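You operate a simulated robot arm through the tools that you are given. There is no shell and no other tool. Be economical: measure what you need, move in short steps, check, and stop when the job is done.

The job below is to be done with a simulated robot arm. You get a single attempt, and the scene is never put back.

## Task
Sort the returns: gloves in the black-handled drawer, liners in the blue box.
Fine: free the drawer's latch, shut the drawer again and leave the third carton where it stands.
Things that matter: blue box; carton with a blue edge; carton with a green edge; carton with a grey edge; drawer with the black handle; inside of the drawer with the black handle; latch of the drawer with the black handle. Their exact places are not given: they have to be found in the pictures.

Only the result counts: the job must be done as asked and must still hold three seconds after the hand-in. Knocking over, shifting, dropping, spilling or breaking anything else fails it.

## Robot
A 7-joint arm with a two-finger gripper, hanging from a carriage that runs on a rail from [-1240, -14] to [1240, 14] (x, y) and turns from -370 to 317 degrees about z. Base frame: it is fixed where the carriage stands at the start and does not move with it; the origin is on the floor, on the carriage's upright axis, x ahead of it, y to its left, z up. Lengths are in mm, angles in degrees, forces in N, time in s.
With the tool pointing down near the work surface it reaches from about 740 to 840 mm from the robot's upright axis, wherever it stands. Its first joint turns from -143.0 to 143.0 degrees. Places, roughly: blue box [600, -600, 900]; drawer with the black handle [900, -600, 800]; inside of the drawer with the black handle [900, -700, 800]; latch of the drawer with the black handle [700, -400, 800]. Payload 1.37 kg.
The tool frame sits at the grasp point between the pads (the TCP): z along the fingers, y along the line on which they close. The tips reach 16 mm beyond it. The gripper opens to 92 mm. The gripper's body begins 74 mm behind the TCP.
Orientation is that of the tool frame in the base frame, as [roll, pitch, yaw] about the fixed x, y, z axes, in that order (R = Rz(yaw) Ry(pitch) Rx(roll)). With the fingers straight down and closing along the base's y, the tool's x points along the base's -x, its y along +y and its z along -z.

## Interface
- The arm moves only by the tool send_rows. Its argument "deltas" is a list of rows, each an object of numbers (a shift or turn left out is 0, a gripper value left out holds the last): "dx", "dy", "dz": the shift along the base's x, y, z in units of 150 mm (1.0 is 150 mm); "ax", "ay", "az": the turn, a rotation vector about the base's x, y, z in units of 120 degrees (1.0 is 120 degrees). In form: [{"dx": .., "dy": .., "dz": .., "ax": .., "ay": .., "az": ..}, ...]. A call has 1 to 12 rows; each row is the pose to reach, as a shift and turn from the pose commanded when the call began. "fingers" is the opening, from 0 (shut) to 1 (fully open), set as the call begins (left out, the last holds). A call with a number of a shift or a turn outside -1 to 1 is refused whole. A row lasts 0.2 s, in which the tool goes at most 50 mm and 8.6 degrees; a call with a longer step from one row to the next is refused whole, and so is a gripper value outside its range. A pose out of reach is approached as far as the arm can. The call stops where the force on the tool passes 40 N (or 10 N more than at its start, if that is more) or the arm is blocked; 0.2 s more then pass. The fingers move at their own pace and stop on an object; they squeeze with about 26 N. The grip force told is the motor's: it shows also when the fingers shut on nothing. Time passes only in rows, and 0.2 s behind the last, so rows that repeat a pose let the fingers close. The reply holds the time, the measured pose of the TCP, the force on the tool along the base axes, the opening and the grip force, in the units named above and with some noise, with the torque about the TCP (base axes, N m) and any sound that the robot's microphone picked up.
- Cameras (640 x 400 px; columns grow to the right, rows downward): "scene" is now at [241.4, -61.2, 1523.4]; the picture's right is [-0.97, -0.25, 0.00], its down [-0.21, 0.83, -0.51] and it looks along [0.13, -0.49, -0.86] (base axes); focal length 231 px, centre (320, 200). "wrist" rides on the gripper at [71, 19, -111] in the tool frame; the picture's right is [-0.26, 0.97, 0.00], its down [-0.78, -0.21, -0.59] and it looks along [-0.57, -0.15, 0.81] (tool axes); focal length 280 px, centre (320, 200).
- camera(camera): a new picture of that camera. No time passes.
- raise_lower(by): slides the trunk up (or, below 0, down) by that many mm; the arm and the scene camera ride with it, the base frame stays. It gives what a move gives, with no picture.
- steer(legs): drives the robot by 1 to 6 legs, each [ahead, left, turn to the left] in mm, mm and degrees, along the robot's own axes; the way and the turn of a leg run together, so that a leg with both is an arc; at most 1500 mm and 180 degrees a leg. The arm and the cameras ride along, it lands a little off, and it stops where it bumps. It keeps to its track: a leg is cut to what the track allows. It gives what a move gives.
- turn_head(pan, tilt): turns the head with the scene camera to pan (to the left, within 155 degrees either way) and tilt (down, from -29 to 69), counted from straight ahead of the robot. It gives what a move gives.
- point_at(camera, pixels): for up to 12 pixels [column, row] of the newest picture of that camera ("zoom" is the newest enlarged one), the place [x, y, z] in the base frame of the surface seen there, good to about 2 mm, but the place of the scene camera against the robot may be out by one fixed shift of up to 12 mm in any direction. No time passes.
- zoom(camera, box): a new picture of the part [left, top, right, bottom] of that camera's present view, enlarged. No time passes.
- close_job(): hands the job in; it is judged then, once.

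Go step by step. Measure first, check grasps and placings, and put right what went wrong. The budget is 80 turns and 48 pictures, counting those below and the enlarged ones. Unless the task says otherwise, let go and move clear before handing in, and close with one line.

The tools are called after "Emit:" as a command line: name --argument value ..., lists and objects as JSON in quotes. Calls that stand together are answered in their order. send_rows: Moves the arm, as the interface text tells. Its arguments: {"type":"object","properties":{"deltas":{"type":"array"},"fingers":{"type":"number"}},"required":["deltas"]} The other tools are called the same way: raise_lower (by) slides the trunk up or down; steer (legs) drives the base; turn_head (pan, tilt) turns the head that bears the scene camera; camera (camera) takes a picture; point_at (camera, pixels) gives the place of the surface under pixels of a picture; zoom (camera, box) takes an enlarged picture of a part of a camera's view; close_job () hands the job in.

At the start:

```text
time: 0.0
eef_pos: [737.6, -305.0, 1128.8]
orientation: [180.0, 0.1, -180.0]
force: [-0.4, 0.1, 0.2]
ft_torque: [-0.01, -0.02, 0.0]
width: 91.8
grip_force: 0.0
trunk travel left (down, up): [-179.0, 402.0]
robot x, y, heading: [0.1, -3.3, -0.0]
head pan, tilt: [-75.7, 59.5]
```

scene: 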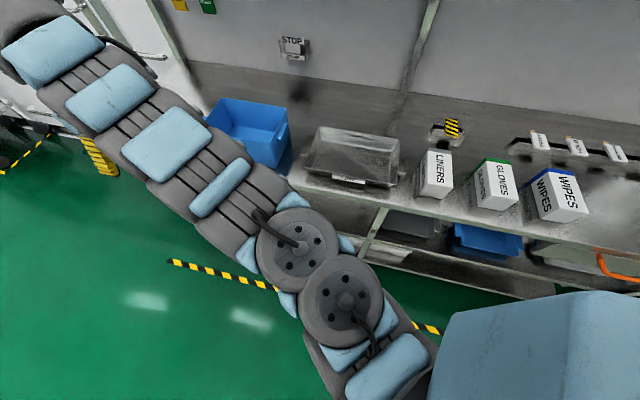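
wrist: 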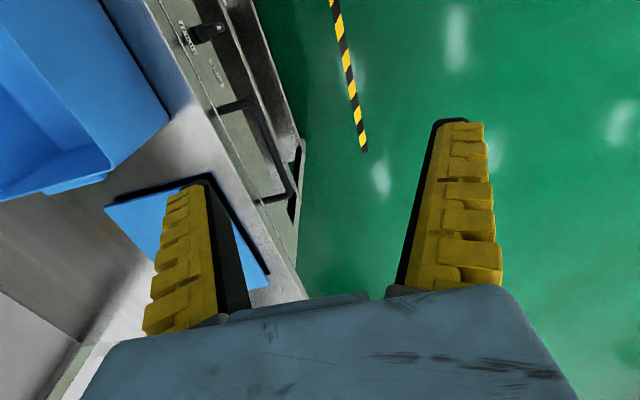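

The scene shows LINERS (435,172), GLOVES (495,185), WIPES (560,190) cartons and the blue box (245,130). The wrist view shows a drawer front with a black handle and a latch near (205,32). I'll zoom in and measure these.

Emit:
zoom --camera "wrist" --box '[100, 0, 340, 150]'

Emit:
zoom --camera "scene" --box '[380, 100, 640, 262]'

Emit:
point_at --camera "scene" --pixels '[[427, 155], [448, 155], [421, 193], [448, 198], [436, 160], [485, 162], [513, 168], [478, 205], [520, 207], [540, 195], [420, 210], [250, 105]]'

Emit:
point_at --camera "wrist" --pixels '[[205, 32], [195, 33], [225, 30], [225, 107], [250, 100], [290, 195], [262, 200], [160, 5], [280, 100], [255, 100], [60, 150], [170, 120]]'

```text
2.67 times, centred on (220, 75) of wrist
```

zoom: 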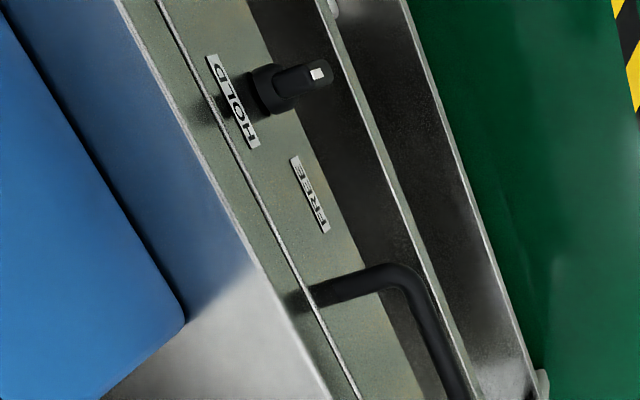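

```text
2.46 times, centred on (510, 181) of scene
```

zoom: 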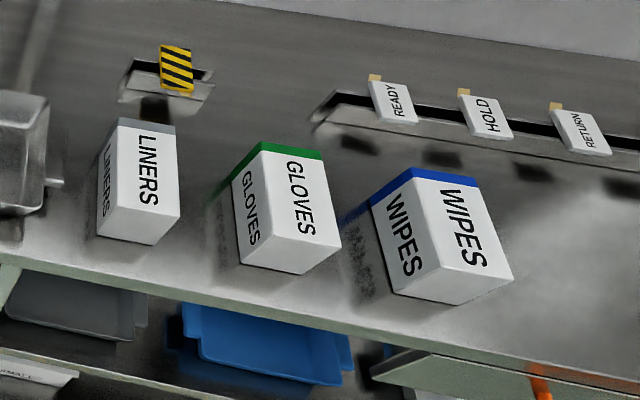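

```text
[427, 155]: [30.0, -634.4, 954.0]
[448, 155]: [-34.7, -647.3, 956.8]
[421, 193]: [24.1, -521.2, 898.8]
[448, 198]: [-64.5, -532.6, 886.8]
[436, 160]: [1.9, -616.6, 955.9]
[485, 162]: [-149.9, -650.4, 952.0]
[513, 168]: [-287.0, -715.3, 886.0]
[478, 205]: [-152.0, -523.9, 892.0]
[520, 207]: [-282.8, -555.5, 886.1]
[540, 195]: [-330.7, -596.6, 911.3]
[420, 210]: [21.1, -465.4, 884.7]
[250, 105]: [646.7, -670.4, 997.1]
```

```text
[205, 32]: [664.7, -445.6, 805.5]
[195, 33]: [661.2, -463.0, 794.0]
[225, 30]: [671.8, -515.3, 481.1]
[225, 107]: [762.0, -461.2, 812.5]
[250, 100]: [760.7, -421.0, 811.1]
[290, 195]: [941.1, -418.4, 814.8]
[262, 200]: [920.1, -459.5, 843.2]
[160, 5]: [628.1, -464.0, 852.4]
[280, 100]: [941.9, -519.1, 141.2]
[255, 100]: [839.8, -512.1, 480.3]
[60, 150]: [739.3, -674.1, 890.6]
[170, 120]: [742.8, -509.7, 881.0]
```

Worktop is at z≈886; the drawer front is y≈-462, the handle runs x≈760–945 at y≈-420, z≈812, and the latch sits near x≈662 by HOLD, with FREE nearer the handle. I'll bring the wrist camera to look at the latch more squarely.

Emit:
send_rows --deltas '[{"dx": -0.06, "dy": -0.02, "dz": -0.125, "az": -0.0625}, {"dx": -0.12, "dy": -0.04, "dz": -0.25, "az": -0.125}, {"dx": -0.18, "dy": -0.06, "dz": -0.375, "az": -0.1875}, {"dx": -0.24, "dy": -0.08, "dz": -0.5, "az": -0.25}, {"dx": -0.28, "dy": -0.1, "dz": -0.625, "az": -0.3125}, {"dx": -0.32, "dy": -0.12, "dz": -0.75, "az": -0.375}, {"dx": -0.36, "dy": -0.14, "dz": -0.875, "az": -0.4375}, {"dx": -0.4, "dy": -0.15, "dz": -1.0, "az": -0.5}]' --fingers 0.3

Emit:
camera --camera "wrist"

Emit:
camera --camera "scene"

```text
time: 1.8
eef_pos: [678.9, -329.8, 978.1]
orientation: [180.0, -0.1, 119.9]
force: [-1.0, 0.3, 0.6]
ft_torque: [-0.03, -0.01, 0.06]
width: 31.6
grip_force: 2.6
trunk travel left (down, up): [-179.0, 402.0]
robot x, y, heading: [1.3, -1.6, 0.1]
head pan, tilt: [-75.7, 59.5]
```

```text
43 pictures are left
```

wrist: 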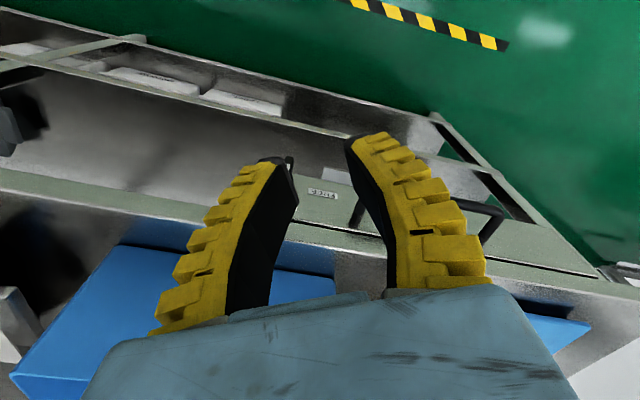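

```text
42 pictures are left
```

scene: 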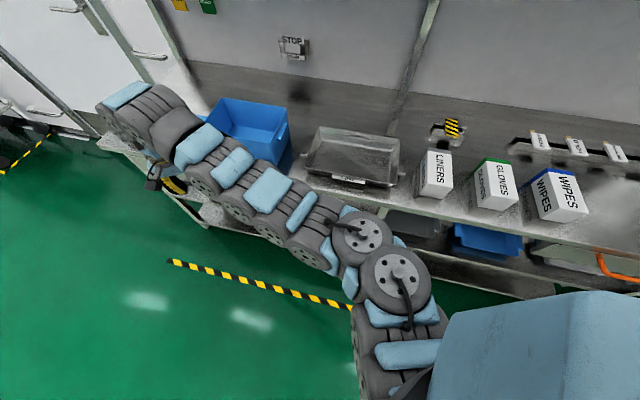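

The latch is hidden behind the left finger (around (285,170)). I'll drive 110 mm ahead to uncover it.

Emit:
steer --legs '[[110, 0, 0]]'

Emit:
camera --camera "wrist"

```text
time: 3.0
eef_pos: [789.0, -328.5, 978.2]
orientation: [180.0, 0.0, 120.0]
force: [0.0, -0.6, -0.3]
ft_torque: [-0.01, 0.0, 0.0]
width: 31.5
grip_force: 2.2
trunk travel left (down, up): [-179.0, 402.0]
robot x, y, heading: [108.1, 0.9, -0.2]
head pan, tilt: [-75.7, 59.5]
```

```text
41 pictures are left
```

wrist: 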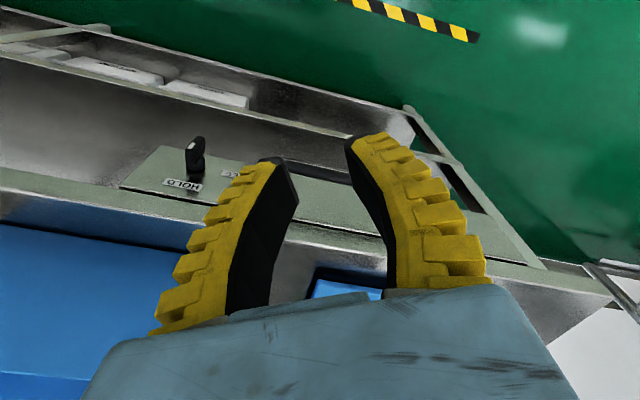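

Emit:
zoom --camera "wrist" --box '[110, 115, 270, 215]'

Emit:
point_at --camera "zoom" --pixels '[[340, 110], [340, 150], [330, 180], [335, 200], [315, 220], [360, 220], [280, 255], [500, 215], [200, 200], [60, 280], [340, 90], [320, 120]]'

```text
4.00 times, centred on (190, 165) of wrist
```

zoom: 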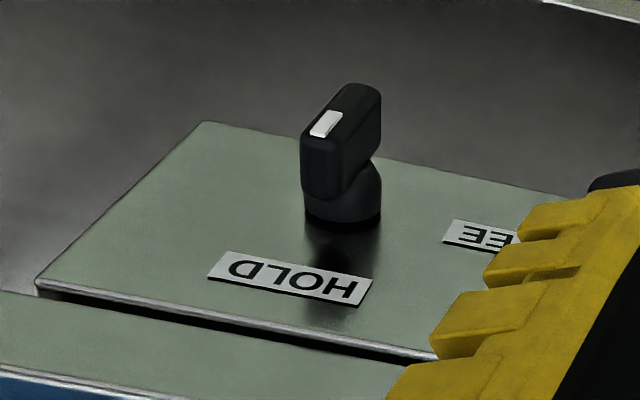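

```text
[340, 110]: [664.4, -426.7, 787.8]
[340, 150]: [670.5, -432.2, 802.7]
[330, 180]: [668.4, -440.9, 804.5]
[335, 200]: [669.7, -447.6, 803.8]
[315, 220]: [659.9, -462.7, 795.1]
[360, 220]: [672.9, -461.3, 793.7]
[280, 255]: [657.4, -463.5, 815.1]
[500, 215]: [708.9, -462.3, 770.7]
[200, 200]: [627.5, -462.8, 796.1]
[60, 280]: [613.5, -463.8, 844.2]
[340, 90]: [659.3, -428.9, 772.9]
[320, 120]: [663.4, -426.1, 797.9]
```

The latch is a rotary knob: bar centred near (664.5, −, 786), its white mark pointing up at HOLD; FREE is on the +x side, so it needs about +90° about y. I'll back the carriage and lower the trunk to allow a horizontal approach.

Emit:
steer --legs '[[-190, 0, 0]]'

Emit:
raise_lower --by -100

Emit:
send_rows --deltas '[{"az": -0.07}, {"az": -0.14}, {"az": -0.2}, {"az": -0.25, "dy": 0.2}, {"az": -0.25, "dy": 0.4}]'

```text
time: 4.5
eef_pos: [605.9, -330.3, 978.2]
orientation: [-180.0, 0.0, 119.9]
force: [0.8, -0.8, -1.0]
ft_torque: [0.01, 0.01, 0.01]
width: 31.3
grip_force: 2.6
trunk travel left (down, up): [-179.0, 402.0]
robot x, y, heading: [-74.9, 2.2, 0.1]
head pan, tilt: [-75.7, 59.5]
```

```text
time: 5.8
eef_pos: [606.9, -331.0, 879.4]
orientation: [-180.0, 0.0, 119.9]
force: [0.0, 0.0, -0.7]
ft_torque: [0.0, 0.0, 0.01]
width: 31.3
grip_force: 2.7
trunk travel left (down, up): [-79.0, 502.0]
robot x, y, heading: [-71.6, -0.2, -0.1]
head pan, tilt: [-75.7, 59.5]
```

```text
time: 7.0
eef_pos: [603.5, -269.4, 878.3]
orientation: [180.0, 0.1, 89.8]
force: [-0.5, -0.6, 0.2]
ft_torque: [-0.03, 0.0, 0.01]
width: 31.3
grip_force: 3.2
trunk travel left (down, up): [-79.0, 502.0]
robot x, y, heading: [-71.1, -1.1, -0.2]
head pan, tilt: [-75.7, 59.5]
```

Tool is now yawed so tilting -90° about x will point the fingers at the drawer front; tilting now while moving to x≈664.

Emit:
send_rows --deltas '[{"ax": -0.0625, "dy": -0.04, "dx": 0.03}, {"ax": -0.125, "dy": -0.08, "dx": 0.07}, {"ax": -0.1875, "dy": -0.12, "dx": 0.1}, {"ax": -0.25, "dy": -0.16, "dx": 0.13}, {"ax": -0.3125, "dy": -0.2, "dx": 0.17}, {"ax": -0.375, "dy": -0.24, "dx": 0.2}, {"ax": -0.4375, "dy": -0.28, "dx": 0.23}, {"ax": -0.5, "dy": -0.32, "dx": 0.27}, {"ax": -0.5625, "dy": -0.36, "dx": 0.3}, {"ax": -0.625, "dy": -0.4, "dx": 0.33}, {"ax": -0.6875, "dy": -0.44, "dx": 0.37}, {"ax": -0.75, "dy": -0.5, "dx": 0.4}]'

Emit:
camera --camera "wrist"

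```text
time: 9.6
eef_pos: [665.2, -346.9, 877.5]
orientation: [25.9, 89.9, -64.3]
force: [-0.1, -0.5, -0.5]
ft_torque: [0.01, -0.05, 0.0]
width: 31.5
grip_force: 2.3
out of reach, approached as far as the arm can: row 1, 2, 3
trunk travel left (down, up): [-79.0, 502.0]
robot x, y, heading: [-66.6, 2.5, -0.2]
head pan, tilt: [-75.7, 59.5]
```

```text
39 pictures are left
```

wrist: 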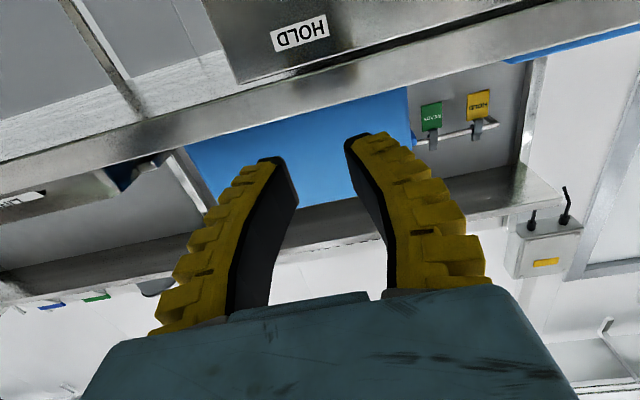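

The tool is now horizontal and facing the front. Lower to the knob's height and look.

Emit:
send_rows --deltas '[{"dz": -0.2}, {"dz": -0.4}, {"dz": -0.61}]' --fingers 0.42

Emit:
camera --camera "wrist"

Emit:
point_at --camera "wrist" --pixels '[[320, 60], [300, 60], [310, 100], [310, 80], [330, 80]]'

```text
time: 10.4
eef_pos: [663.2, -344.7, 785.9]
orientation: [95.0, 90.0, 5.1]
force: [-0.3, -0.2, -0.2]
ft_torque: [0.0, 0.02, 0.02]
width: 42.3
grip_force: 2.9
trunk travel left (down, up): [-79.0, 502.0]
robot x, y, heading: [-75.6, -1.2, -0.1]
head pan, tilt: [-75.7, 59.5]
```

```text
38 pictures are left
```

wrist: 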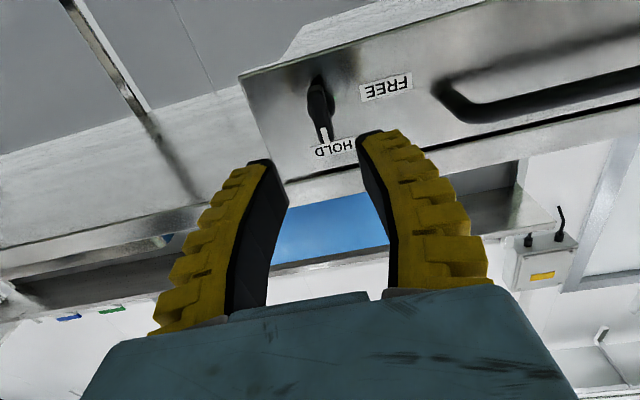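

```text
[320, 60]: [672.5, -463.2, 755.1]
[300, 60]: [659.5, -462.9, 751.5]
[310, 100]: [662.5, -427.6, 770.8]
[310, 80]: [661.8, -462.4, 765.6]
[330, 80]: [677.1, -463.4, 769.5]
```

Emit:
zoom --camera "wrist" --box '[270, 60, 430, 160]'

Emit:
point_at --camera "zoom" --pixels '[[160, 140], [180, 140], [210, 140], [235, 140], [195, 110], [195, 170], [195, 200], [195, 240], [195, 280], [220, 310], [460, 115], [260, 370]]'

```text
4.00 times, centred on (350, 110) of wrist
```

zoom: 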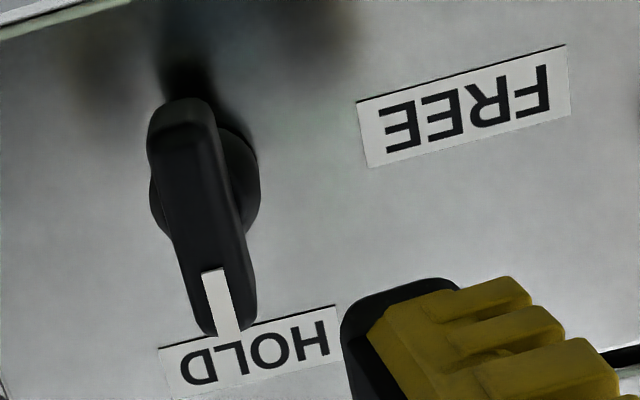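

```text
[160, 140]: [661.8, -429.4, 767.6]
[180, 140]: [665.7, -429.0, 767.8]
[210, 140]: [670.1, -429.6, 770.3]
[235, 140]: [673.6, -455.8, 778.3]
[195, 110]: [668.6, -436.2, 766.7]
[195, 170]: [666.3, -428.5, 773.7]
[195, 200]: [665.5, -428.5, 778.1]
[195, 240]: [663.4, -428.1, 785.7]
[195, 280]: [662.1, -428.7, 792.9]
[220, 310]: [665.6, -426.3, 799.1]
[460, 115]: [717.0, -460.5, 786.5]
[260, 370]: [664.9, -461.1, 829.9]
```

Bar centre is about (666, −428 front, 784) and FREE is straight along +x, so a 90° turn. Moving the open fingers around the bar.

Emit:
send_rows --deltas '[{"dx": 0.017, "dy": -0.25}, {"dx": 0.017, "dy": -0.45}, {"dx": 0.017, "dy": -0.59}]'

Emit:
send_rows --deltas '[{"dx": 0.0}, {"dx": 0.0}]' --fingers 0.0

Emit:
camera --camera "wrist"

```text
time: 11.2
eef_pos: [666.6, -434.5, 791.1]
orientation: [99.1, 89.8, 9.1]
force: [0.2, -0.2, 0.3]
ft_torque: [-0.01, -0.02, 0.02]
width: 42.1
grip_force: 2.6
out of reach, approached as far as the arm can: row 3
trunk travel left (down, up): [-79.0, 502.0]
robot x, y, heading: [-78.3, -3.3, -0.3]
head pan, tilt: [-75.7, 59.5]
```

```text
time: 11.8
eef_pos: [663.2, -433.3, 789.9]
orientation: [95.5, 89.9, 5.4]
force: [-5.2, 6.7, 4.0]
ft_torque: [-0.1, -0.01, -0.01]
width: 5.7
grip_force: 28.6
trunk travel left (down, up): [-79.0, 502.0]
robot x, y, heading: [-76.5, -0.2, -0.2]
head pan, tilt: [-75.7, 59.5]
```

```text
36 pictures are left
```

wrist: 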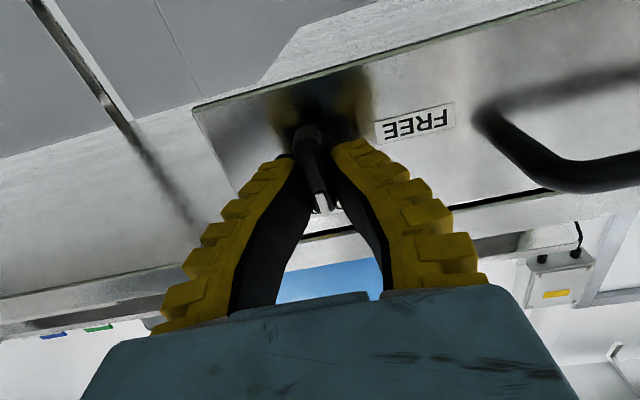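

The bar is gripped (width 5.7, 28 N). Turning +45° about y first and checking the readings.

Emit:
send_rows --deltas '[{"ay": 0.0625, "dx": 0.005}, {"ay": 0.125, "dx": 0.01, "dz": -0.003}, {"ay": 0.1875, "dx": 0.015, "dz": -0.006}, {"ay": 0.25, "dx": 0.02, "dz": -0.008}, {"ay": 0.3125, "dx": 0.023, "dz": -0.01}, {"ay": 0.375, "dx": 0.025, "dz": -0.013}]'

```text
time: 13.3
eef_pos: [676.3, -429.6, 817.6]
orientation: [-89.4, 47.8, -178.4]
force: [24.3, -1.4, -1.2]
ft_torque: [-0.04, -0.31, 0.21]
width: 0.0
grip_force: 27.6
out of reach, approached as far as the arm can: row 4, 5, 6
trunk travel left (down, up): [-79.0, 502.0]
robot x, y, heading: [-71.6, -3.7, -0.0]
head pan, tilt: [-75.7, 59.5]
stopped in row 6: the force on the tool passed its limit at 52 N (the readings are from after the stop); the commanded pose is now the measured one
```

The grip slipped off as reach pulled the tool up to z≈818. Looking at the state.

Emit:
camera --camera "wrist"

Emit:
send_rows --deltas '[{"dy": 0.15}, {"dy": 0.4}, {"dy": 0.55}]'

Emit:
camera --camera "wrist"

```text
35 pictures are left
```

wrist: 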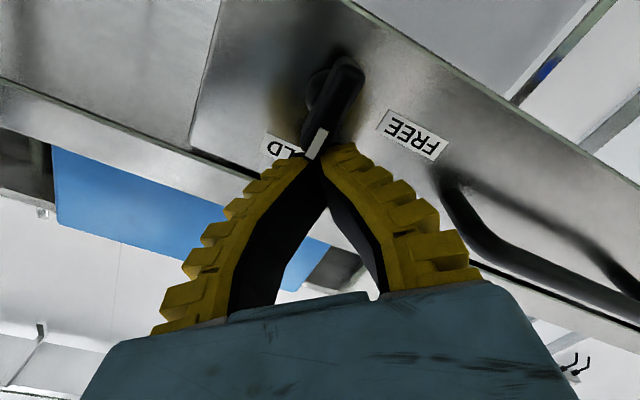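

```text
time: 14.1
eef_pos: [666.6, -346.4, 811.2]
orientation: [-89.7, 47.5, -179.1]
force: [-0.7, 0.0, -1.0]
ft_torque: [-0.05, 0.0, 0.04]
width: 0.0
grip_force: 27.9
trunk travel left (down, up): [-79.0, 502.0]
robot x, y, heading: [-70.9, 0.2, -0.3]
head pan, tilt: [-75.7, 59.5]
```

```text
34 pictures are left
```

wrist: 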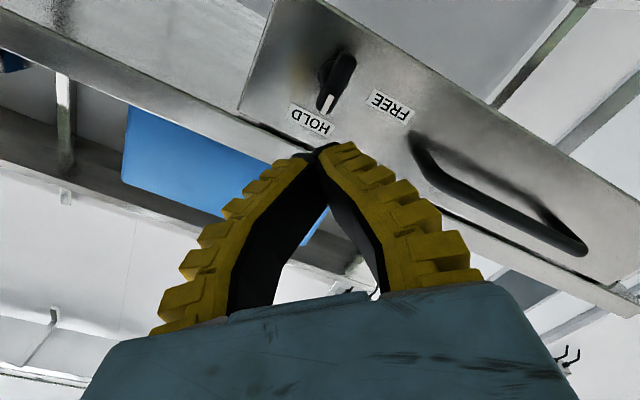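

The knob turned only slightly. The arm was at its far limit, so I'll drive 45 mm ahead and lower the trunk 60 mm, then regrip with more reach margin.

Emit:
steer --legs '[[45, 0, 0]]'

Emit:
raise_lower --by -60

Emit:
send_rows --deltas '[{"dx": -0.12, "dz": 0.1, "ay": -0.06}, {"dx": -0.24, "dz": 0.22, "ay": -0.12}, {"dx": -0.3, "dz": 0.22, "ay": -0.18}]' --fingers 0.42

Emit:
zoom --camera "wrist" --box '[220, 10, 460, 160]'

```text
time: 15.0
eef_pos: [713.1, -347.5, 812.7]
orientation: [-89.6, 47.6, -179.1]
force: [0.5, 0.6, -1.1]
ft_torque: [-0.02, 0.01, -0.02]
width: 0.0
grip_force: 28.0
trunk travel left (down, up): [-79.0, 502.0]
robot x, y, heading: [-27.5, -1.2, -0.2]
head pan, tilt: [-75.7, 59.5]
```

```text
time: 16.0
eef_pos: [712.1, -348.1, 752.6]
orientation: [-89.5, 47.7, -179.1]
force: [-0.3, -0.5, 0.0]
ft_torque: [-0.01, 0.03, -0.02]
width: 0.0
grip_force: 27.7
trunk travel left (down, up): [-19.0, 562.0]
robot x, y, heading: [-29.0, 1.0, 0.0]
head pan, tilt: [-75.7, 59.5]
```

```text
time: 16.8
eef_pos: [667.3, -345.9, 786.3]
orientation: [-88.6, 69.3, -178.2]
force: [0.7, -0.5, -0.2]
ft_torque: [-0.02, 0.04, 0.01]
width: 42.2
grip_force: 2.3
trunk travel left (down, up): [-19.0, 562.0]
robot x, y, heading: [-28.7, 0.3, -0.2]
head pan, tilt: [-75.7, 59.5]
```

```text
2.67 times, centred on (340, 85) of wrist
```

zoom: 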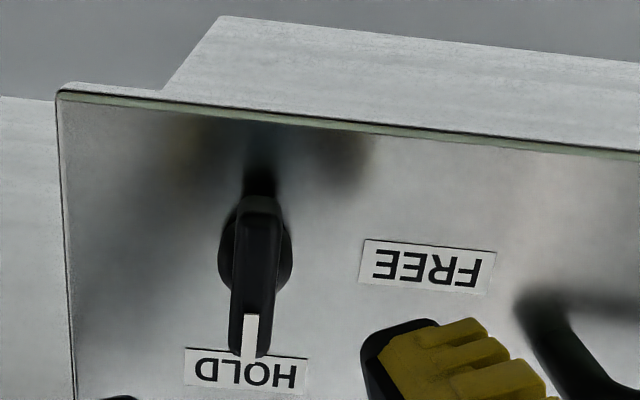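

Now there is no reach warning; the knob is still near HOLD. Re-align the fingers with the bar, go in, and grip.

Emit:
send_rows --deltas '[{"ay": -0.07}, {"ay": -0.14, "dy": -0.2, "dz": -0.005}, {"ay": -0.14, "dy": -0.45, "dz": -0.01}, {"ay": -0.14, "dy": -0.6, "dz": -0.01}]'

Emit:
send_rows --deltas '[{"dx": 0.0}, {"dx": 0.0}]' --fingers 0.0

```text
time: 17.8
eef_pos: [667.6, -438.5, 783.7]
orientation: [-81.9, 85.9, -171.6]
force: [0.1, -0.4, 0.1]
ft_torque: [0.0, 0.02, -0.03]
width: 42.1
grip_force: 2.2
trunk travel left (down, up): [-19.0, 562.0]
robot x, y, heading: [-28.8, -1.5, 0.0]
head pan, tilt: [-75.7, 59.5]
```

```text
time: 18.4
eef_pos: [665.2, -437.4, 785.5]
orientation: [-81.4, 85.8, -171.3]
force: [-7.9, 4.0, 6.6]
ft_torque: [-0.03, 0.0, -0.04]
width: 8.0
grip_force: 28.2
trunk travel left (down, up): [-19.0, 562.0]
robot x, y, heading: [-27.6, 0.2, -0.1]
head pan, tilt: [-75.7, 59.5]
```

Reached (665,−437,785) without warnings, with the bar in grip. Turning.

Emit:
send_rows --deltas '[{"ay": 0.06}, {"ay": 0.12}, {"ay": 0.18}, {"ay": 0.24}, {"ay": 0.3}, {"ay": 0.36}]'

Emit:
camera --camera "wrist"

```text
time: 19.8
eef_pos: [666.1, -437.7, 784.5]
orientation: [-89.6, 42.6, -179.2]
force: [-12.4, 6.7, 14.0]
ft_torque: [-0.29, 0.01, 0.09]
width: 6.0
grip_force: 27.8
trunk travel left (down, up): [-19.0, 562.0]
robot x, y, heading: [-24.8, -1.4, -0.1]
head pan, tilt: [-75.7, 59.5]
```

```text
32 pictures are left
```

wrist: 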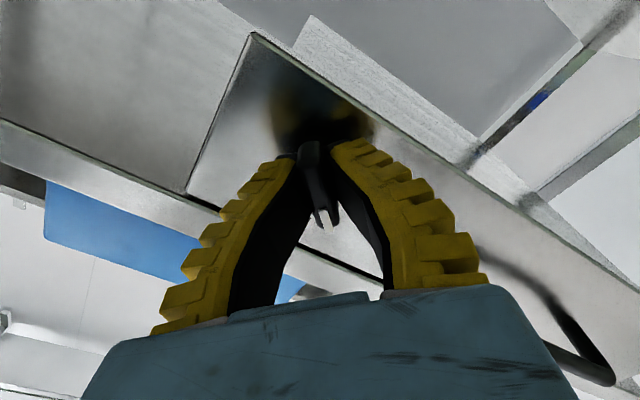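

The knob follows the fingers. Turning the rest.

Emit:
send_rows --deltas '[{"ay": 0.06}, {"ay": 0.12}, {"ay": 0.18}, {"ay": 0.24}, {"ay": 0.3}, {"ay": 0.36}, {"ay": 0.39}]'

Emit:
camera --camera "wrist"

```text
time: 21.1
eef_pos: [664.8, -437.6, 783.6]
orientation: [-89.9, 5.4, -179.5]
force: [-9.7, 9.1, 9.0]
ft_torque: [-0.12, 0.0, -0.42]
width: 6.1
grip_force: 27.9
trunk travel left (down, up): [-19.0, 562.0]
robot x, y, heading: [-28.4, -1.2, -0.2]
head pan, tilt: [-75.7, 59.5]
stopped in row 6: the force on the tool passed its limit at 40 N (the readings are from after the stop); the commanded pose is now the measured one
```

```text
31 pictures are left
```

wrist: 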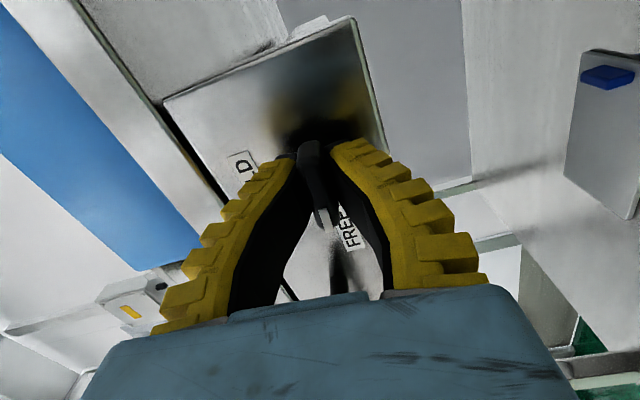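

Force limit was hit near the end of the turn, likely the stop. Open, back off and look at where the mark points.

Emit:
send_rows --deltas '[{"ay": 0.02}, {"ay": 0.04}, {"ay": 0.05}]'

Emit:
send_rows --deltas '[{"dy": 0.0}, {"dy": 0.0}, {"dy": 0.2}, {"dy": 0.45}, {"dy": 0.65}]' --fingers 0.42

Emit:
camera --camera "wrist"

```text
time: 21.9
eef_pos: [665.0, -437.4, 784.9]
orientation: [-90.2, -0.8, -179.4]
force: [-14.3, 9.4, 14.3]
ft_torque: [-0.05, -0.19, -0.16]
width: 6.1
grip_force: 27.8
trunk travel left (down, up): [-19.0, 562.0]
robot x, y, heading: [-27.5, -0.6, 0.1]
head pan, tilt: [-75.7, 59.5]
```

```text
time: 23.1
eef_pos: [666.6, -339.4, 785.6]
orientation: [-90.1, -0.8, -179.4]
force: [-0.5, 0.8, -0.7]
ft_torque: [0.02, 0.0, -0.06]
width: 42.0
grip_force: 2.6
trunk travel left (down, up): [-19.0, 562.0]
robot x, y, heading: [-28.9, 0.0, 0.1]
head pan, tilt: [-75.7, 59.5]
```

```text
30 pictures are left
```

wrist: 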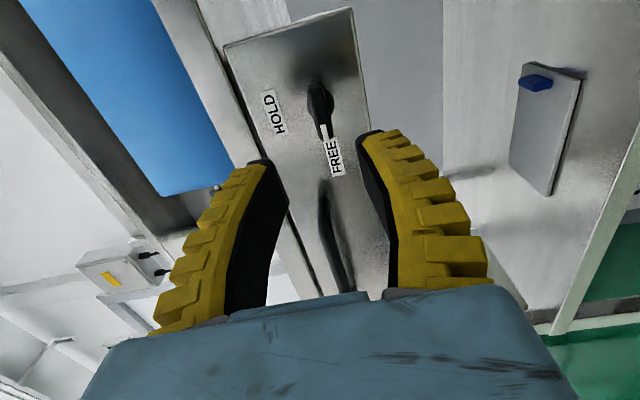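

The mark now points to FREE. The fingers already close along z, suited to the handle bar; drive ahead 150 mm and look at the handle.

Emit:
steer --legs '[[150, 0, 0]]'

Emit:
send_rows --deltas '[{"dx": 0.15, "dz": 0.08}, {"dx": 0.26, "dz": 0.17}]' --fingers 0.55

Emit:
camera --camera "wrist"

```text
time: 24.5
eef_pos: [813.7, -338.2, 786.7]
orientation: [-90.1, -0.7, -179.5]
force: [1.0, 0.5, 0.0]
ft_torque: [0.0, 0.0, -0.03]
width: 42.0
grip_force: 2.8
trunk travel left (down, up): [-19.0, 562.0]
robot x, y, heading: [123.7, 1.2, 0.3]
head pan, tilt: [-75.7, 59.5]
```

```text
time: 25.1
eef_pos: [853.5, -339.9, 812.2]
orientation: [-90.1, -0.6, -179.4]
force: [-0.4, -0.2, 0.1]
ft_torque: [0.02, -0.01, 0.01]
width: 53.7
grip_force: 2.2
trunk travel left (down, up): [-19.0, 562.0]
robot x, y, heading: [116.1, 0.7, 0.1]
head pan, tilt: [-75.7, 59.5]
```

```text
29 pictures are left
```

wrist: 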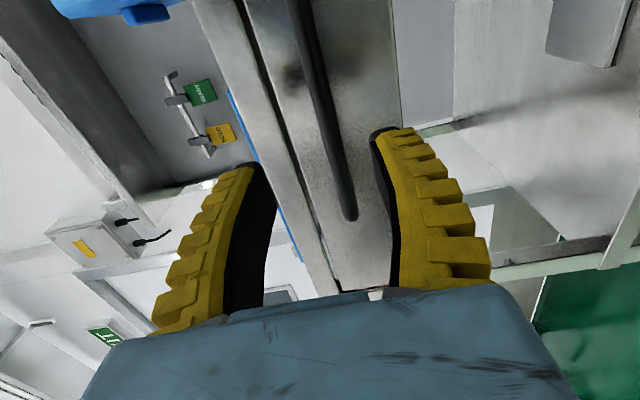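

Emit:
point_at --camera "wrist" --pixels '[[312, 60], [302, 60], [322, 60], [325, 120], [320, 120], [333, 120], [345, 190], [275, 100], [390, 100], [245, 30]]'

```text
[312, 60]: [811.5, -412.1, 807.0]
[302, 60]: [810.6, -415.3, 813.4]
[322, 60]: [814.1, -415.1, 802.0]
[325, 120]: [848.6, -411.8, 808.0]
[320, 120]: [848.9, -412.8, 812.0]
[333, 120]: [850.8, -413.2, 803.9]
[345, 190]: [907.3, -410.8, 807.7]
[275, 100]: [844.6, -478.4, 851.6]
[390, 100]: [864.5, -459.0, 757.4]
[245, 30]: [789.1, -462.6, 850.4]
```

Handle bar centre is y≈−418, z≈807.5. Moving in and gripping it.

Emit:
send_rows --deltas '[{"dy": -0.25, "dz": -0.032}, {"dy": -0.45, "dz": -0.032}, {"dy": -0.535, "dz": -0.032}]'

Emit:
send_rows --deltas '[{"dx": 0.0}, {"dx": 0.0}, {"dx": 0.0}]' --fingers 0.0

Emit:
send_rows --deltas '[{"dy": 0.07}, {"dy": 0.14}, {"dy": 0.21}, {"dy": 0.28}, {"dy": 0.35}]'

```text
time: 25.9
eef_pos: [850.8, -419.3, 806.7]
orientation: [-90.0, -0.7, -179.5]
force: [0.5, -0.4, 0.0]
ft_torque: [0.02, 0.02, -0.04]
width: 53.5
grip_force: 2.3
trunk travel left (down, up): [-19.0, 562.0]
robot x, y, heading: [120.2, -3.9, -0.0]
head pan, tilt: [-75.7, 59.5]
```

```text
time: 26.7
eef_pos: [849.9, -418.0, 806.0]
orientation: [-90.2, -0.6, -179.3]
force: [3.3, -0.9, -7.9]
ft_torque: [0.01, -0.2, 0.0]
width: 7.8
grip_force: 28.2
trunk travel left (down, up): [-19.0, 562.0]
robot x, y, heading: [117.4, -0.6, 0.1]
head pan, tilt: [-75.7, 59.5]
```

```text
time: 27.9
eef_pos: [850.4, -364.2, 808.2]
orientation: [-90.0, -0.8, -179.4]
force: [-1.5, 1.5, -7.7]
ft_torque: [0.02, -0.25, -0.02]
width: 8.4
grip_force: 27.7
trunk travel left (down, up): [-19.0, 562.0]
robot x, y, heading: [121.1, 2.3, 0.3]
head pan, tilt: [-75.7, 59.5]
```

The drawer is coming (54 mm, grip held). Pulling on.

Emit:
send_rows --deltas '[{"dy": 0.08}, {"dy": 0.17}, {"dy": 0.25}, {"dy": 0.33}, {"dy": 0.42}, {"dy": 0.5}, {"dy": 0.58}, {"dy": 0.67}, {"dy": 0.75}, {"dy": 0.83}, {"dy": 0.92}, {"dy": 1.0}]'

Emit:
camera --camera "scene"

```text
time: 30.5
eef_pos: [852.1, -213.2, 806.2]
orientation: [-90.0, -0.7, -179.2]
force: [1.9, 1.7, -0.7]
ft_torque: [-0.38, -0.02, 0.0]
width: 0.0
grip_force: 28.4
trunk travel left (down, up): [-19.0, 562.0]
robot x, y, heading: [117.3, 3.2, 0.1]
head pan, tilt: [-75.7, 59.5]
```

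```text
28 pictures are left
```

scene: 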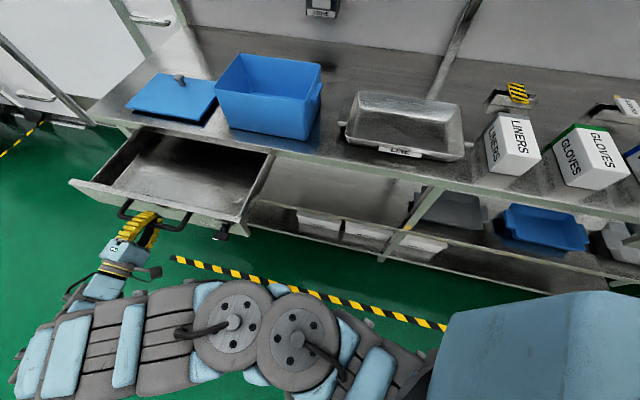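

The drawer is open (fingers slipped off at the end). Measure the drawer interior, the box, the cartons, and read the labels.

Emit:
point_at --camera "scene" --pixels '[[85, 188], [225, 222], [170, 170], [130, 185], [220, 200], [245, 165], [215, 92], [305, 110], [240, 60], [318, 68], [265, 90], [150, 140]]'

Emit:
zoom --camera "scene" --box '[60, 40, 340, 250]'

Emit:
point_at --camera "scene" --pixels '[[500, 113], [533, 118], [518, 120], [498, 173], [528, 178], [575, 130], [612, 133], [580, 180], [612, 185], [230, 100], [140, 160], [190, 185]]'

```text
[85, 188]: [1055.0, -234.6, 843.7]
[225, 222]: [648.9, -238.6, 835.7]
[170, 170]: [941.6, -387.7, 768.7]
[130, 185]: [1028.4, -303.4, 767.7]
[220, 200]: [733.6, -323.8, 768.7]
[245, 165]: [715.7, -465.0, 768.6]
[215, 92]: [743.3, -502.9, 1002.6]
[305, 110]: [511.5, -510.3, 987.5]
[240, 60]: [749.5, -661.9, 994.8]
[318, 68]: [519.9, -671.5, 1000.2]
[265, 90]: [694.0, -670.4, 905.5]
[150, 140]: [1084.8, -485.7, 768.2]
```

```text
1.90 times, centred on (200, 145) of scene
```

zoom: 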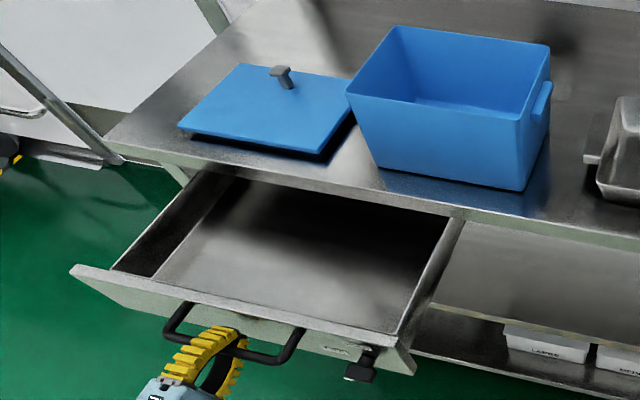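

```text
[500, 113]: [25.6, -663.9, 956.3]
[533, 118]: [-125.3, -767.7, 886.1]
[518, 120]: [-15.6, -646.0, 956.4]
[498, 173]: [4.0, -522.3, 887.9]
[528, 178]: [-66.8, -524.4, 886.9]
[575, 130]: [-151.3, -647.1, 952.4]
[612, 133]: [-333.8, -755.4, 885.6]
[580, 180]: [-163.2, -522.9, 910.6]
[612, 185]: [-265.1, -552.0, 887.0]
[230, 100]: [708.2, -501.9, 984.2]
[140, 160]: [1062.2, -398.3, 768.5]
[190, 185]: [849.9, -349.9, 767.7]
```

The drawer is ~210 mm open, floor z≈768; box interior is about x 515–745, y −505…−670, rim z≈1000. Open the fingers and back off the handle.

Emit:
send_rows --deltas '[{"dy": 0.0}, {"dy": 0.0}, {"dy": 0.2}, {"dy": 0.45}, {"dy": 0.7}]' --fingers 0.55

Emit:
camera --camera "wrist"

```text
time: 31.7
eef_pos: [851.4, -109.5, 807.5]
orientation: [-90.2, -0.5, -179.3]
force: [0.1, -0.5, 0.9]
ft_torque: [0.03, -0.01, 0.01]
width: 53.5
grip_force: 1.8
trunk travel left (down, up): [-19.0, 562.0]
robot x, y, heading: [116.6, 3.8, 0.2]
head pan, tilt: [-75.7, 59.5]
```

```text
26 pictures are left
```

wrist: 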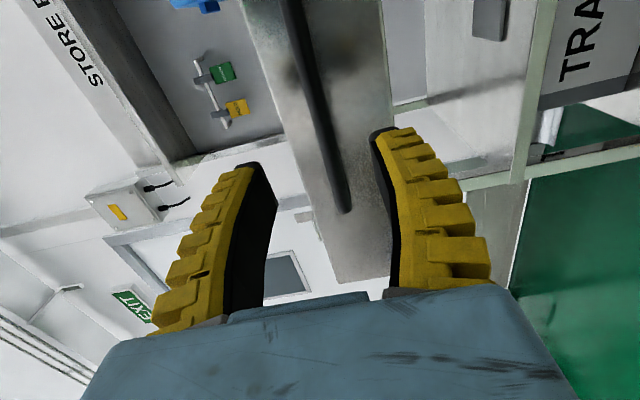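

Clear of the handle. Raise the trunk, measure the handle, then point the tool down again.

Emit:
point_at --camera "wrist" --pixels '[[318, 110], [325, 130], [265, 60], [380, 60]]'

Emit:
raise_lower --by 220

Emit:
send_rows --deltas '[{"ax": 0.0625}, {"ax": 0.125}, {"ax": 0.1875}, {"ax": 0.25}, {"ax": 0.3125}, {"ax": 0.375, "dy": -0.1}, {"ax": 0.4375, "dy": -0.25}, {"ax": 0.5, "dy": -0.4}, {"ax": 0.5625, "dy": -0.55}, {"ax": 0.625, "dy": -0.7}, {"ax": 0.6875, "dy": -0.85}, {"ax": 0.75, "dy": -1.0}]' --fingers 0.9

```text
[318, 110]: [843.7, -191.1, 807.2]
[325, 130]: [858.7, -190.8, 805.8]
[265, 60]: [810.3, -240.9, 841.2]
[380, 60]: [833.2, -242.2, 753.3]
```

```text
time: 34.0
eef_pos: [852.7, -109.6, 1028.1]
orientation: [-90.1, -0.7, -179.5]
force: [1.1, 0.3, -0.3]
ft_torque: [0.04, -0.01, -0.01]
width: 53.4
grip_force: 2.2
trunk travel left (down, up): [-239.0, 342.0]
robot x, y, heading: [119.6, 6.3, -0.2]
head pan, tilt: [-75.7, 59.5]
```

```text
time: 36.6
eef_pos: [850.6, -262.3, 1026.7]
orientation: [179.8, 0.6, -179.3]
force: [0.0, -0.5, 0.3]
ft_torque: [-0.02, -0.04, 0.01]
width: 84.1
grip_force: 0.6
out of reach, approached as far as the arm can: row 5, 6, 7, 8, 9
trunk travel left (down, up): [-239.0, 342.0]
robot x, y, heading: [118.8, 4.6, -0.0]
head pan, tilt: [-75.7, 59.5]
```

The drawer is open by 221 mm. Drive to the cartons: back 820 mm, then turn −28° to bring the tool over them.

Emit:
steer --legs '[[-820, 0, 0], [0, 0, -22]]'

Emit:
camera --camera "scene"

Emit:
camera --camera "wrist"

```text
time: 42.1
eef_pos: [-132.1, -538.8, 1027.2]
orientation: [179.9, 0.6, 157.3]
force: [-0.2, -0.6, -0.2]
ft_torque: [-0.01, -0.02, -0.02]
width: 83.9
grip_force: 0.8
trunk travel left (down, up): [-239.0, 342.0]
robot x, y, heading: [-701.4, -6.8, -23.5]
head pan, tilt: [-75.7, 59.5]
```

```text
25 pictures are left
```

scene: 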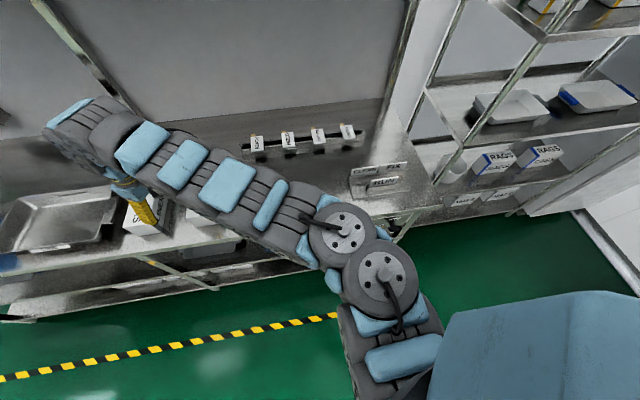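

```text
24 pictures are left
```

wrist: 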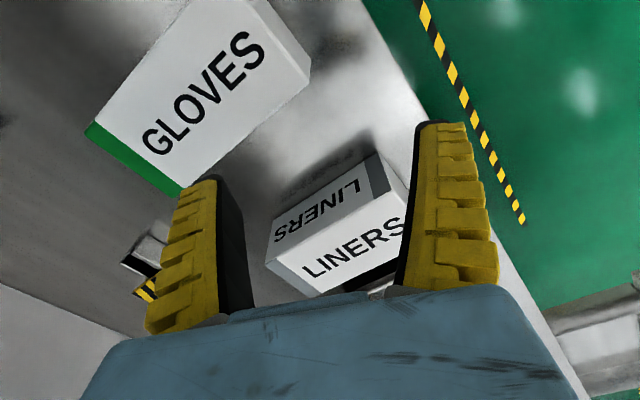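

Both target cartons are visible: GLOVES (200,90) and LINERS (340,230). Measure their corners.

Emit:
point_at --camera "wrist" --pixels '[[97, 130], [178, 188], [180, 20], [260, 5], [290, 75], [305, 70], [200, 100], [220, 165], [250, 125], [140, 80]]'

Emit:
point_at --camera "wrist" --pixels '[[270, 258], [300, 252], [385, 195], [370, 165], [280, 225], [320, 285], [405, 185], [340, 220], [360, 240], [290, 270], [330, 180]]'

Emit:
zoom --camera "wrist" --box '[60, 0, 460, 310]'

```text
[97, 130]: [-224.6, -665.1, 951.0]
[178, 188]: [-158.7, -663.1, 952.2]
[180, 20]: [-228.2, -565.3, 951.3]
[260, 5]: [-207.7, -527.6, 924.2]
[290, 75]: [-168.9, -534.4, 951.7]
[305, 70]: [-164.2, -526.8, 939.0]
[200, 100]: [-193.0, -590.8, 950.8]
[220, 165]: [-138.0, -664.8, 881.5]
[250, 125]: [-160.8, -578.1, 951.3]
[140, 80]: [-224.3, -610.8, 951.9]
```

```text
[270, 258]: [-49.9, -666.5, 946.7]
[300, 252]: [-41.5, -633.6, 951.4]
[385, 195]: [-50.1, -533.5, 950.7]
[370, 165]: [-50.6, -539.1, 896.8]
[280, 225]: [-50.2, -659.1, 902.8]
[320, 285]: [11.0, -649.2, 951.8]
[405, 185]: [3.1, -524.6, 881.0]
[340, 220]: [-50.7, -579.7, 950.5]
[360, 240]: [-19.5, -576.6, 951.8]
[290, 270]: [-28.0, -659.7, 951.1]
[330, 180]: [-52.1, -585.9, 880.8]
```

```text
1.29 times, centred on (260, 155) of wrist
```

zoom: 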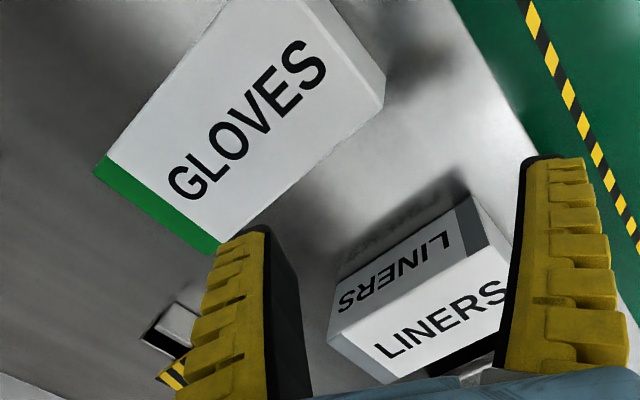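

GLOVES spans x −228…−157, y −667…−527, top z 951.5 (70 high); LINERS x −50…20 with the same y extents. Yaw the tool −67° to close along x and go above GLOVES.

Emit:
send_rows --deltas '[{"az": -0.07, "dx": -0.05, "dy": -0.05}, {"az": -0.14, "dx": -0.1, "dy": -0.1}, {"az": -0.21, "dx": -0.15, "dy": -0.15}, {"az": -0.28, "dx": -0.2, "dy": -0.2}, {"az": -0.35, "dx": -0.25, "dy": -0.25}, {"az": -0.42, "dx": -0.3, "dy": -0.3}, {"az": -0.49, "dx": -0.36, "dy": -0.35}, {"az": -0.56, "dx": -0.407, "dy": -0.39}]' --fingers 1.0

Emit:
camera --camera "wrist"

```text
time: 44.0
eef_pos: [-192.9, -597.1, 1027.0]
orientation: [179.9, 0.6, 90.0]
force: [0.3, -1.2, 0.2]
ft_torque: [-0.03, 0.02, 0.02]
width: 92.1
grip_force: 0.2
trunk travel left (down, up): [-239.0, 342.0]
robot x, y, heading: [-703.3, -9.4, -23.4]
head pan, tilt: [-75.7, 59.5]
```

```text
22 pictures are left
```

wrist: 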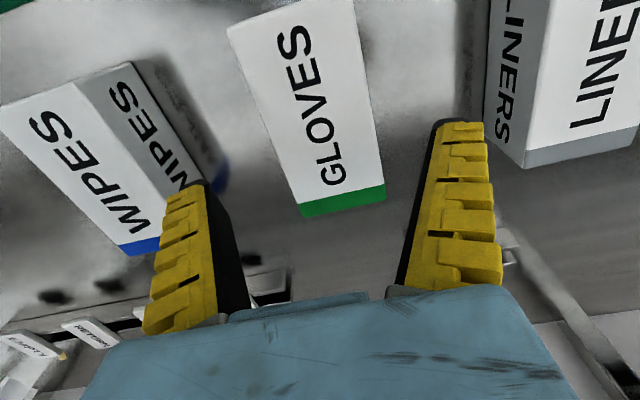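

Emit:
point_at --camera "wrist" --pixels '[[300, 205], [388, 188], [302, 212], [384, 196], [264, 110], [373, 110], [240, 50], [362, 50], [235, 30], [345, 4]]'

```text
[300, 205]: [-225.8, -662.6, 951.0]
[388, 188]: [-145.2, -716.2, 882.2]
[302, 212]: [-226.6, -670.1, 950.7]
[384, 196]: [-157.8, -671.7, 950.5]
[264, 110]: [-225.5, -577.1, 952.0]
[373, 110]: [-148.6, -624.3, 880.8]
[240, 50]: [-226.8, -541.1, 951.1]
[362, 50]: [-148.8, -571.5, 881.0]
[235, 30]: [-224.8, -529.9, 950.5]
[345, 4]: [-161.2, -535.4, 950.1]
```

Carton centre is (−192, −600), well aligned. Descend to z≈918 and close.

Emit:
send_rows --deltas '[{"dz": -0.2, "dx": 0.006, "dy": -0.015}, {"dz": -0.4, "dx": 0.006, "dy": -0.015}, {"dz": -0.6, "dx": 0.006, "dy": -0.015}, {"dz": -0.727, "dx": 0.006, "dy": -0.015}]'

Emit:
send_rows --deltas '[{"dz": 0}, {"dz": 0}, {"dz": 0}]' --fingers 0.0

Emit:
send_rows --deltas '[{"dz": 0.1}, {"dz": 0.3}, {"dz": 0.55}, {"dz": 0.8}, {"dz": 1.0}]'

Emit:
camera --camera "wrist"

```text
time: 45.0
eef_pos: [-192.5, -599.9, 917.1]
orientation: [179.8, 0.7, 90.1]
force: [-0.8, -0.2, 1.2]
ft_torque: [0.02, 0.01, -0.02]
width: 92.6
grip_force: 0.0
trunk travel left (down, up): [-239.0, 342.0]
robot x, y, heading: [-700.3, -6.9, -23.3]
head pan, tilt: [-75.7, 59.5]
```

```text
time: 45.8
eef_pos: [-192.2, -598.6, 917.4]
orientation: [180.0, 0.6, 90.2]
force: [-0.5, -0.7, 0.4]
ft_torque: [0.02, 0.03, 0.0]
width: 77.7
grip_force: 25.4
trunk travel left (down, up): [-239.0, 342.0]
robot x, y, heading: [-699.9, -9.1, -23.3]
head pan, tilt: [-75.7, 59.5]
```

```text
time: 47.0
eef_pos: [-193.2, -599.4, 1068.8]
orientation: [179.8, 0.6, 90.2]
force: [-0.2, 0.5, -3.2]
ft_torque: [0.04, -0.01, 0.02]
width: 77.5
grip_force: 26.1
trunk travel left (down, up): [-239.0, 342.0]
robot x, y, heading: [-699.6, -8.9, -23.4]
head pan, tilt: [-75.7, 59.5]
```

```text
21 pictures are left
```

wrist: 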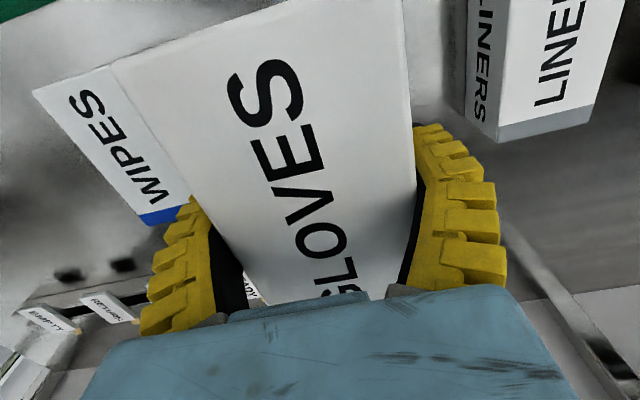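

GLOVES is held (width 77.5, ~3 N). Turn back +22° and drive to the drawer.

Emit:
steer --legs '[[0, 0, 22.3], [877, 0, 0]]'

Emit:
turn_head --pan -45 --tilt 50

Emit:
camera --camera "scene"

```text
time: 52.8
eef_pos: [880.8, -345.9, 1067.7]
orientation: [179.8, 0.6, 112.9]
force: [0.1, 0.1, -4.0]
ft_torque: [0.02, 0.0, -0.01]
width: 76.5
grip_force: 26.1
trunk travel left (down, up): [-239.0, 342.0]
robot x, y, heading: [185.7, 1.9, -0.7]
head pan, tilt: [-75.7, 59.5]
```

```text
time: 53.8
eef_pos: [881.0, -345.2, 1067.4]
orientation: [179.8, 0.6, 113.0]
force: [0.1, 0.1, -2.8]
ft_torque: [0.02, -0.03, 0.02]
width: 76.8
grip_force: 25.9
trunk travel left (down, up): [-239.0, 342.0]
robot x, y, heading: [184.7, 3.4, -0.7]
head pan, tilt: [-45.0, 50.0]
```

```text
20 pictures are left
```

scene: 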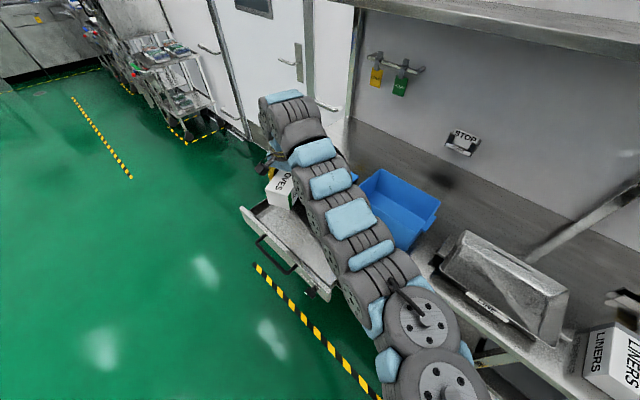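

The carton hangs over the drawer. Square it up (−23°), shift to y≈−355, then lower the trunk 150 mm.

Emit:
send_rows --deltas '[{"az": -0.064, "dy": -0.02}, {"az": -0.128, "dy": -0.05}, {"az": -0.19, "dy": -0.063, "dx": -0.03}]'

Emit:
raise_lower --by -150

Emit:
camera --camera "wrist"

```text
time: 54.6
eef_pos: [875.8, -355.4, 1067.2]
orientation: [179.9, 0.6, 90.1]
force: [0.8, -0.6, -3.1]
ft_torque: [-0.01, 0.01, 0.02]
width: 76.7
grip_force: 26.1
trunk travel left (down, up): [-239.0, 342.0]
robot x, y, heading: [183.0, 3.0, -0.5]
head pan, tilt: [-45.0, 50.0]
```

```text
time: 56.3
eef_pos: [876.9, -354.3, 918.6]
orientation: [179.9, 0.7, 90.2]
force: [0.8, 0.2, -3.2]
ft_torque: [0.04, 0.01, -0.01]
width: 76.5
grip_force: 26.2
trunk travel left (down, up): [-89.0, 492.0]
robot x, y, heading: [180.9, -0.6, -0.6]
head pan, tilt: [-45.0, 50.0]
```

```text
19 pictures are left
```

wrist: 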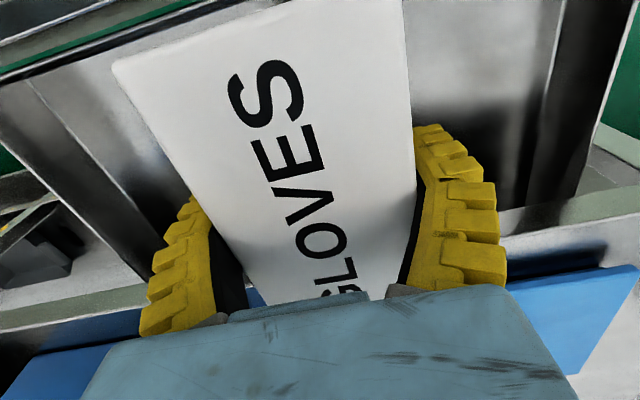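

Clear on all sides (front plate y≈−241, lip −462). Descend to just on the floor and release.

Emit:
send_rows --deltas '[{"dz": -0.2}, {"dz": -0.4}, {"dz": -0.6}, {"dz": -0.7}, {"dz": -0.745}]'

Emit:
camera --camera "wrist"

Emit:
point_at --camera "wrist" --pixels '[[250, 100], [350, 150], [130, 60], [480, 100]]'

```text
time: 57.5
eef_pos: [875.9, -354.2, 806.8]
orientation: [179.9, 0.7, 90.2]
force: [0.0, -0.7, -2.5]
ft_torque: [0.05, -0.04, 0.01]
width: 76.4
grip_force: 26.5
trunk travel left (down, up): [-89.0, 492.0]
robot x, y, heading: [184.7, 0.7, -0.5]
head pan, tilt: [-45.0, 50.0]
```

```text
18 pictures are left
```

wrist: 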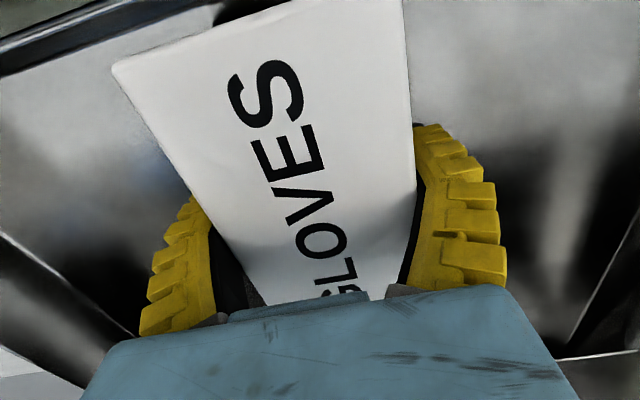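

```text
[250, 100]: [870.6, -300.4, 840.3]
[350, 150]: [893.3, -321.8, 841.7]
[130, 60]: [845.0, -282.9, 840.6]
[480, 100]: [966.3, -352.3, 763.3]
```

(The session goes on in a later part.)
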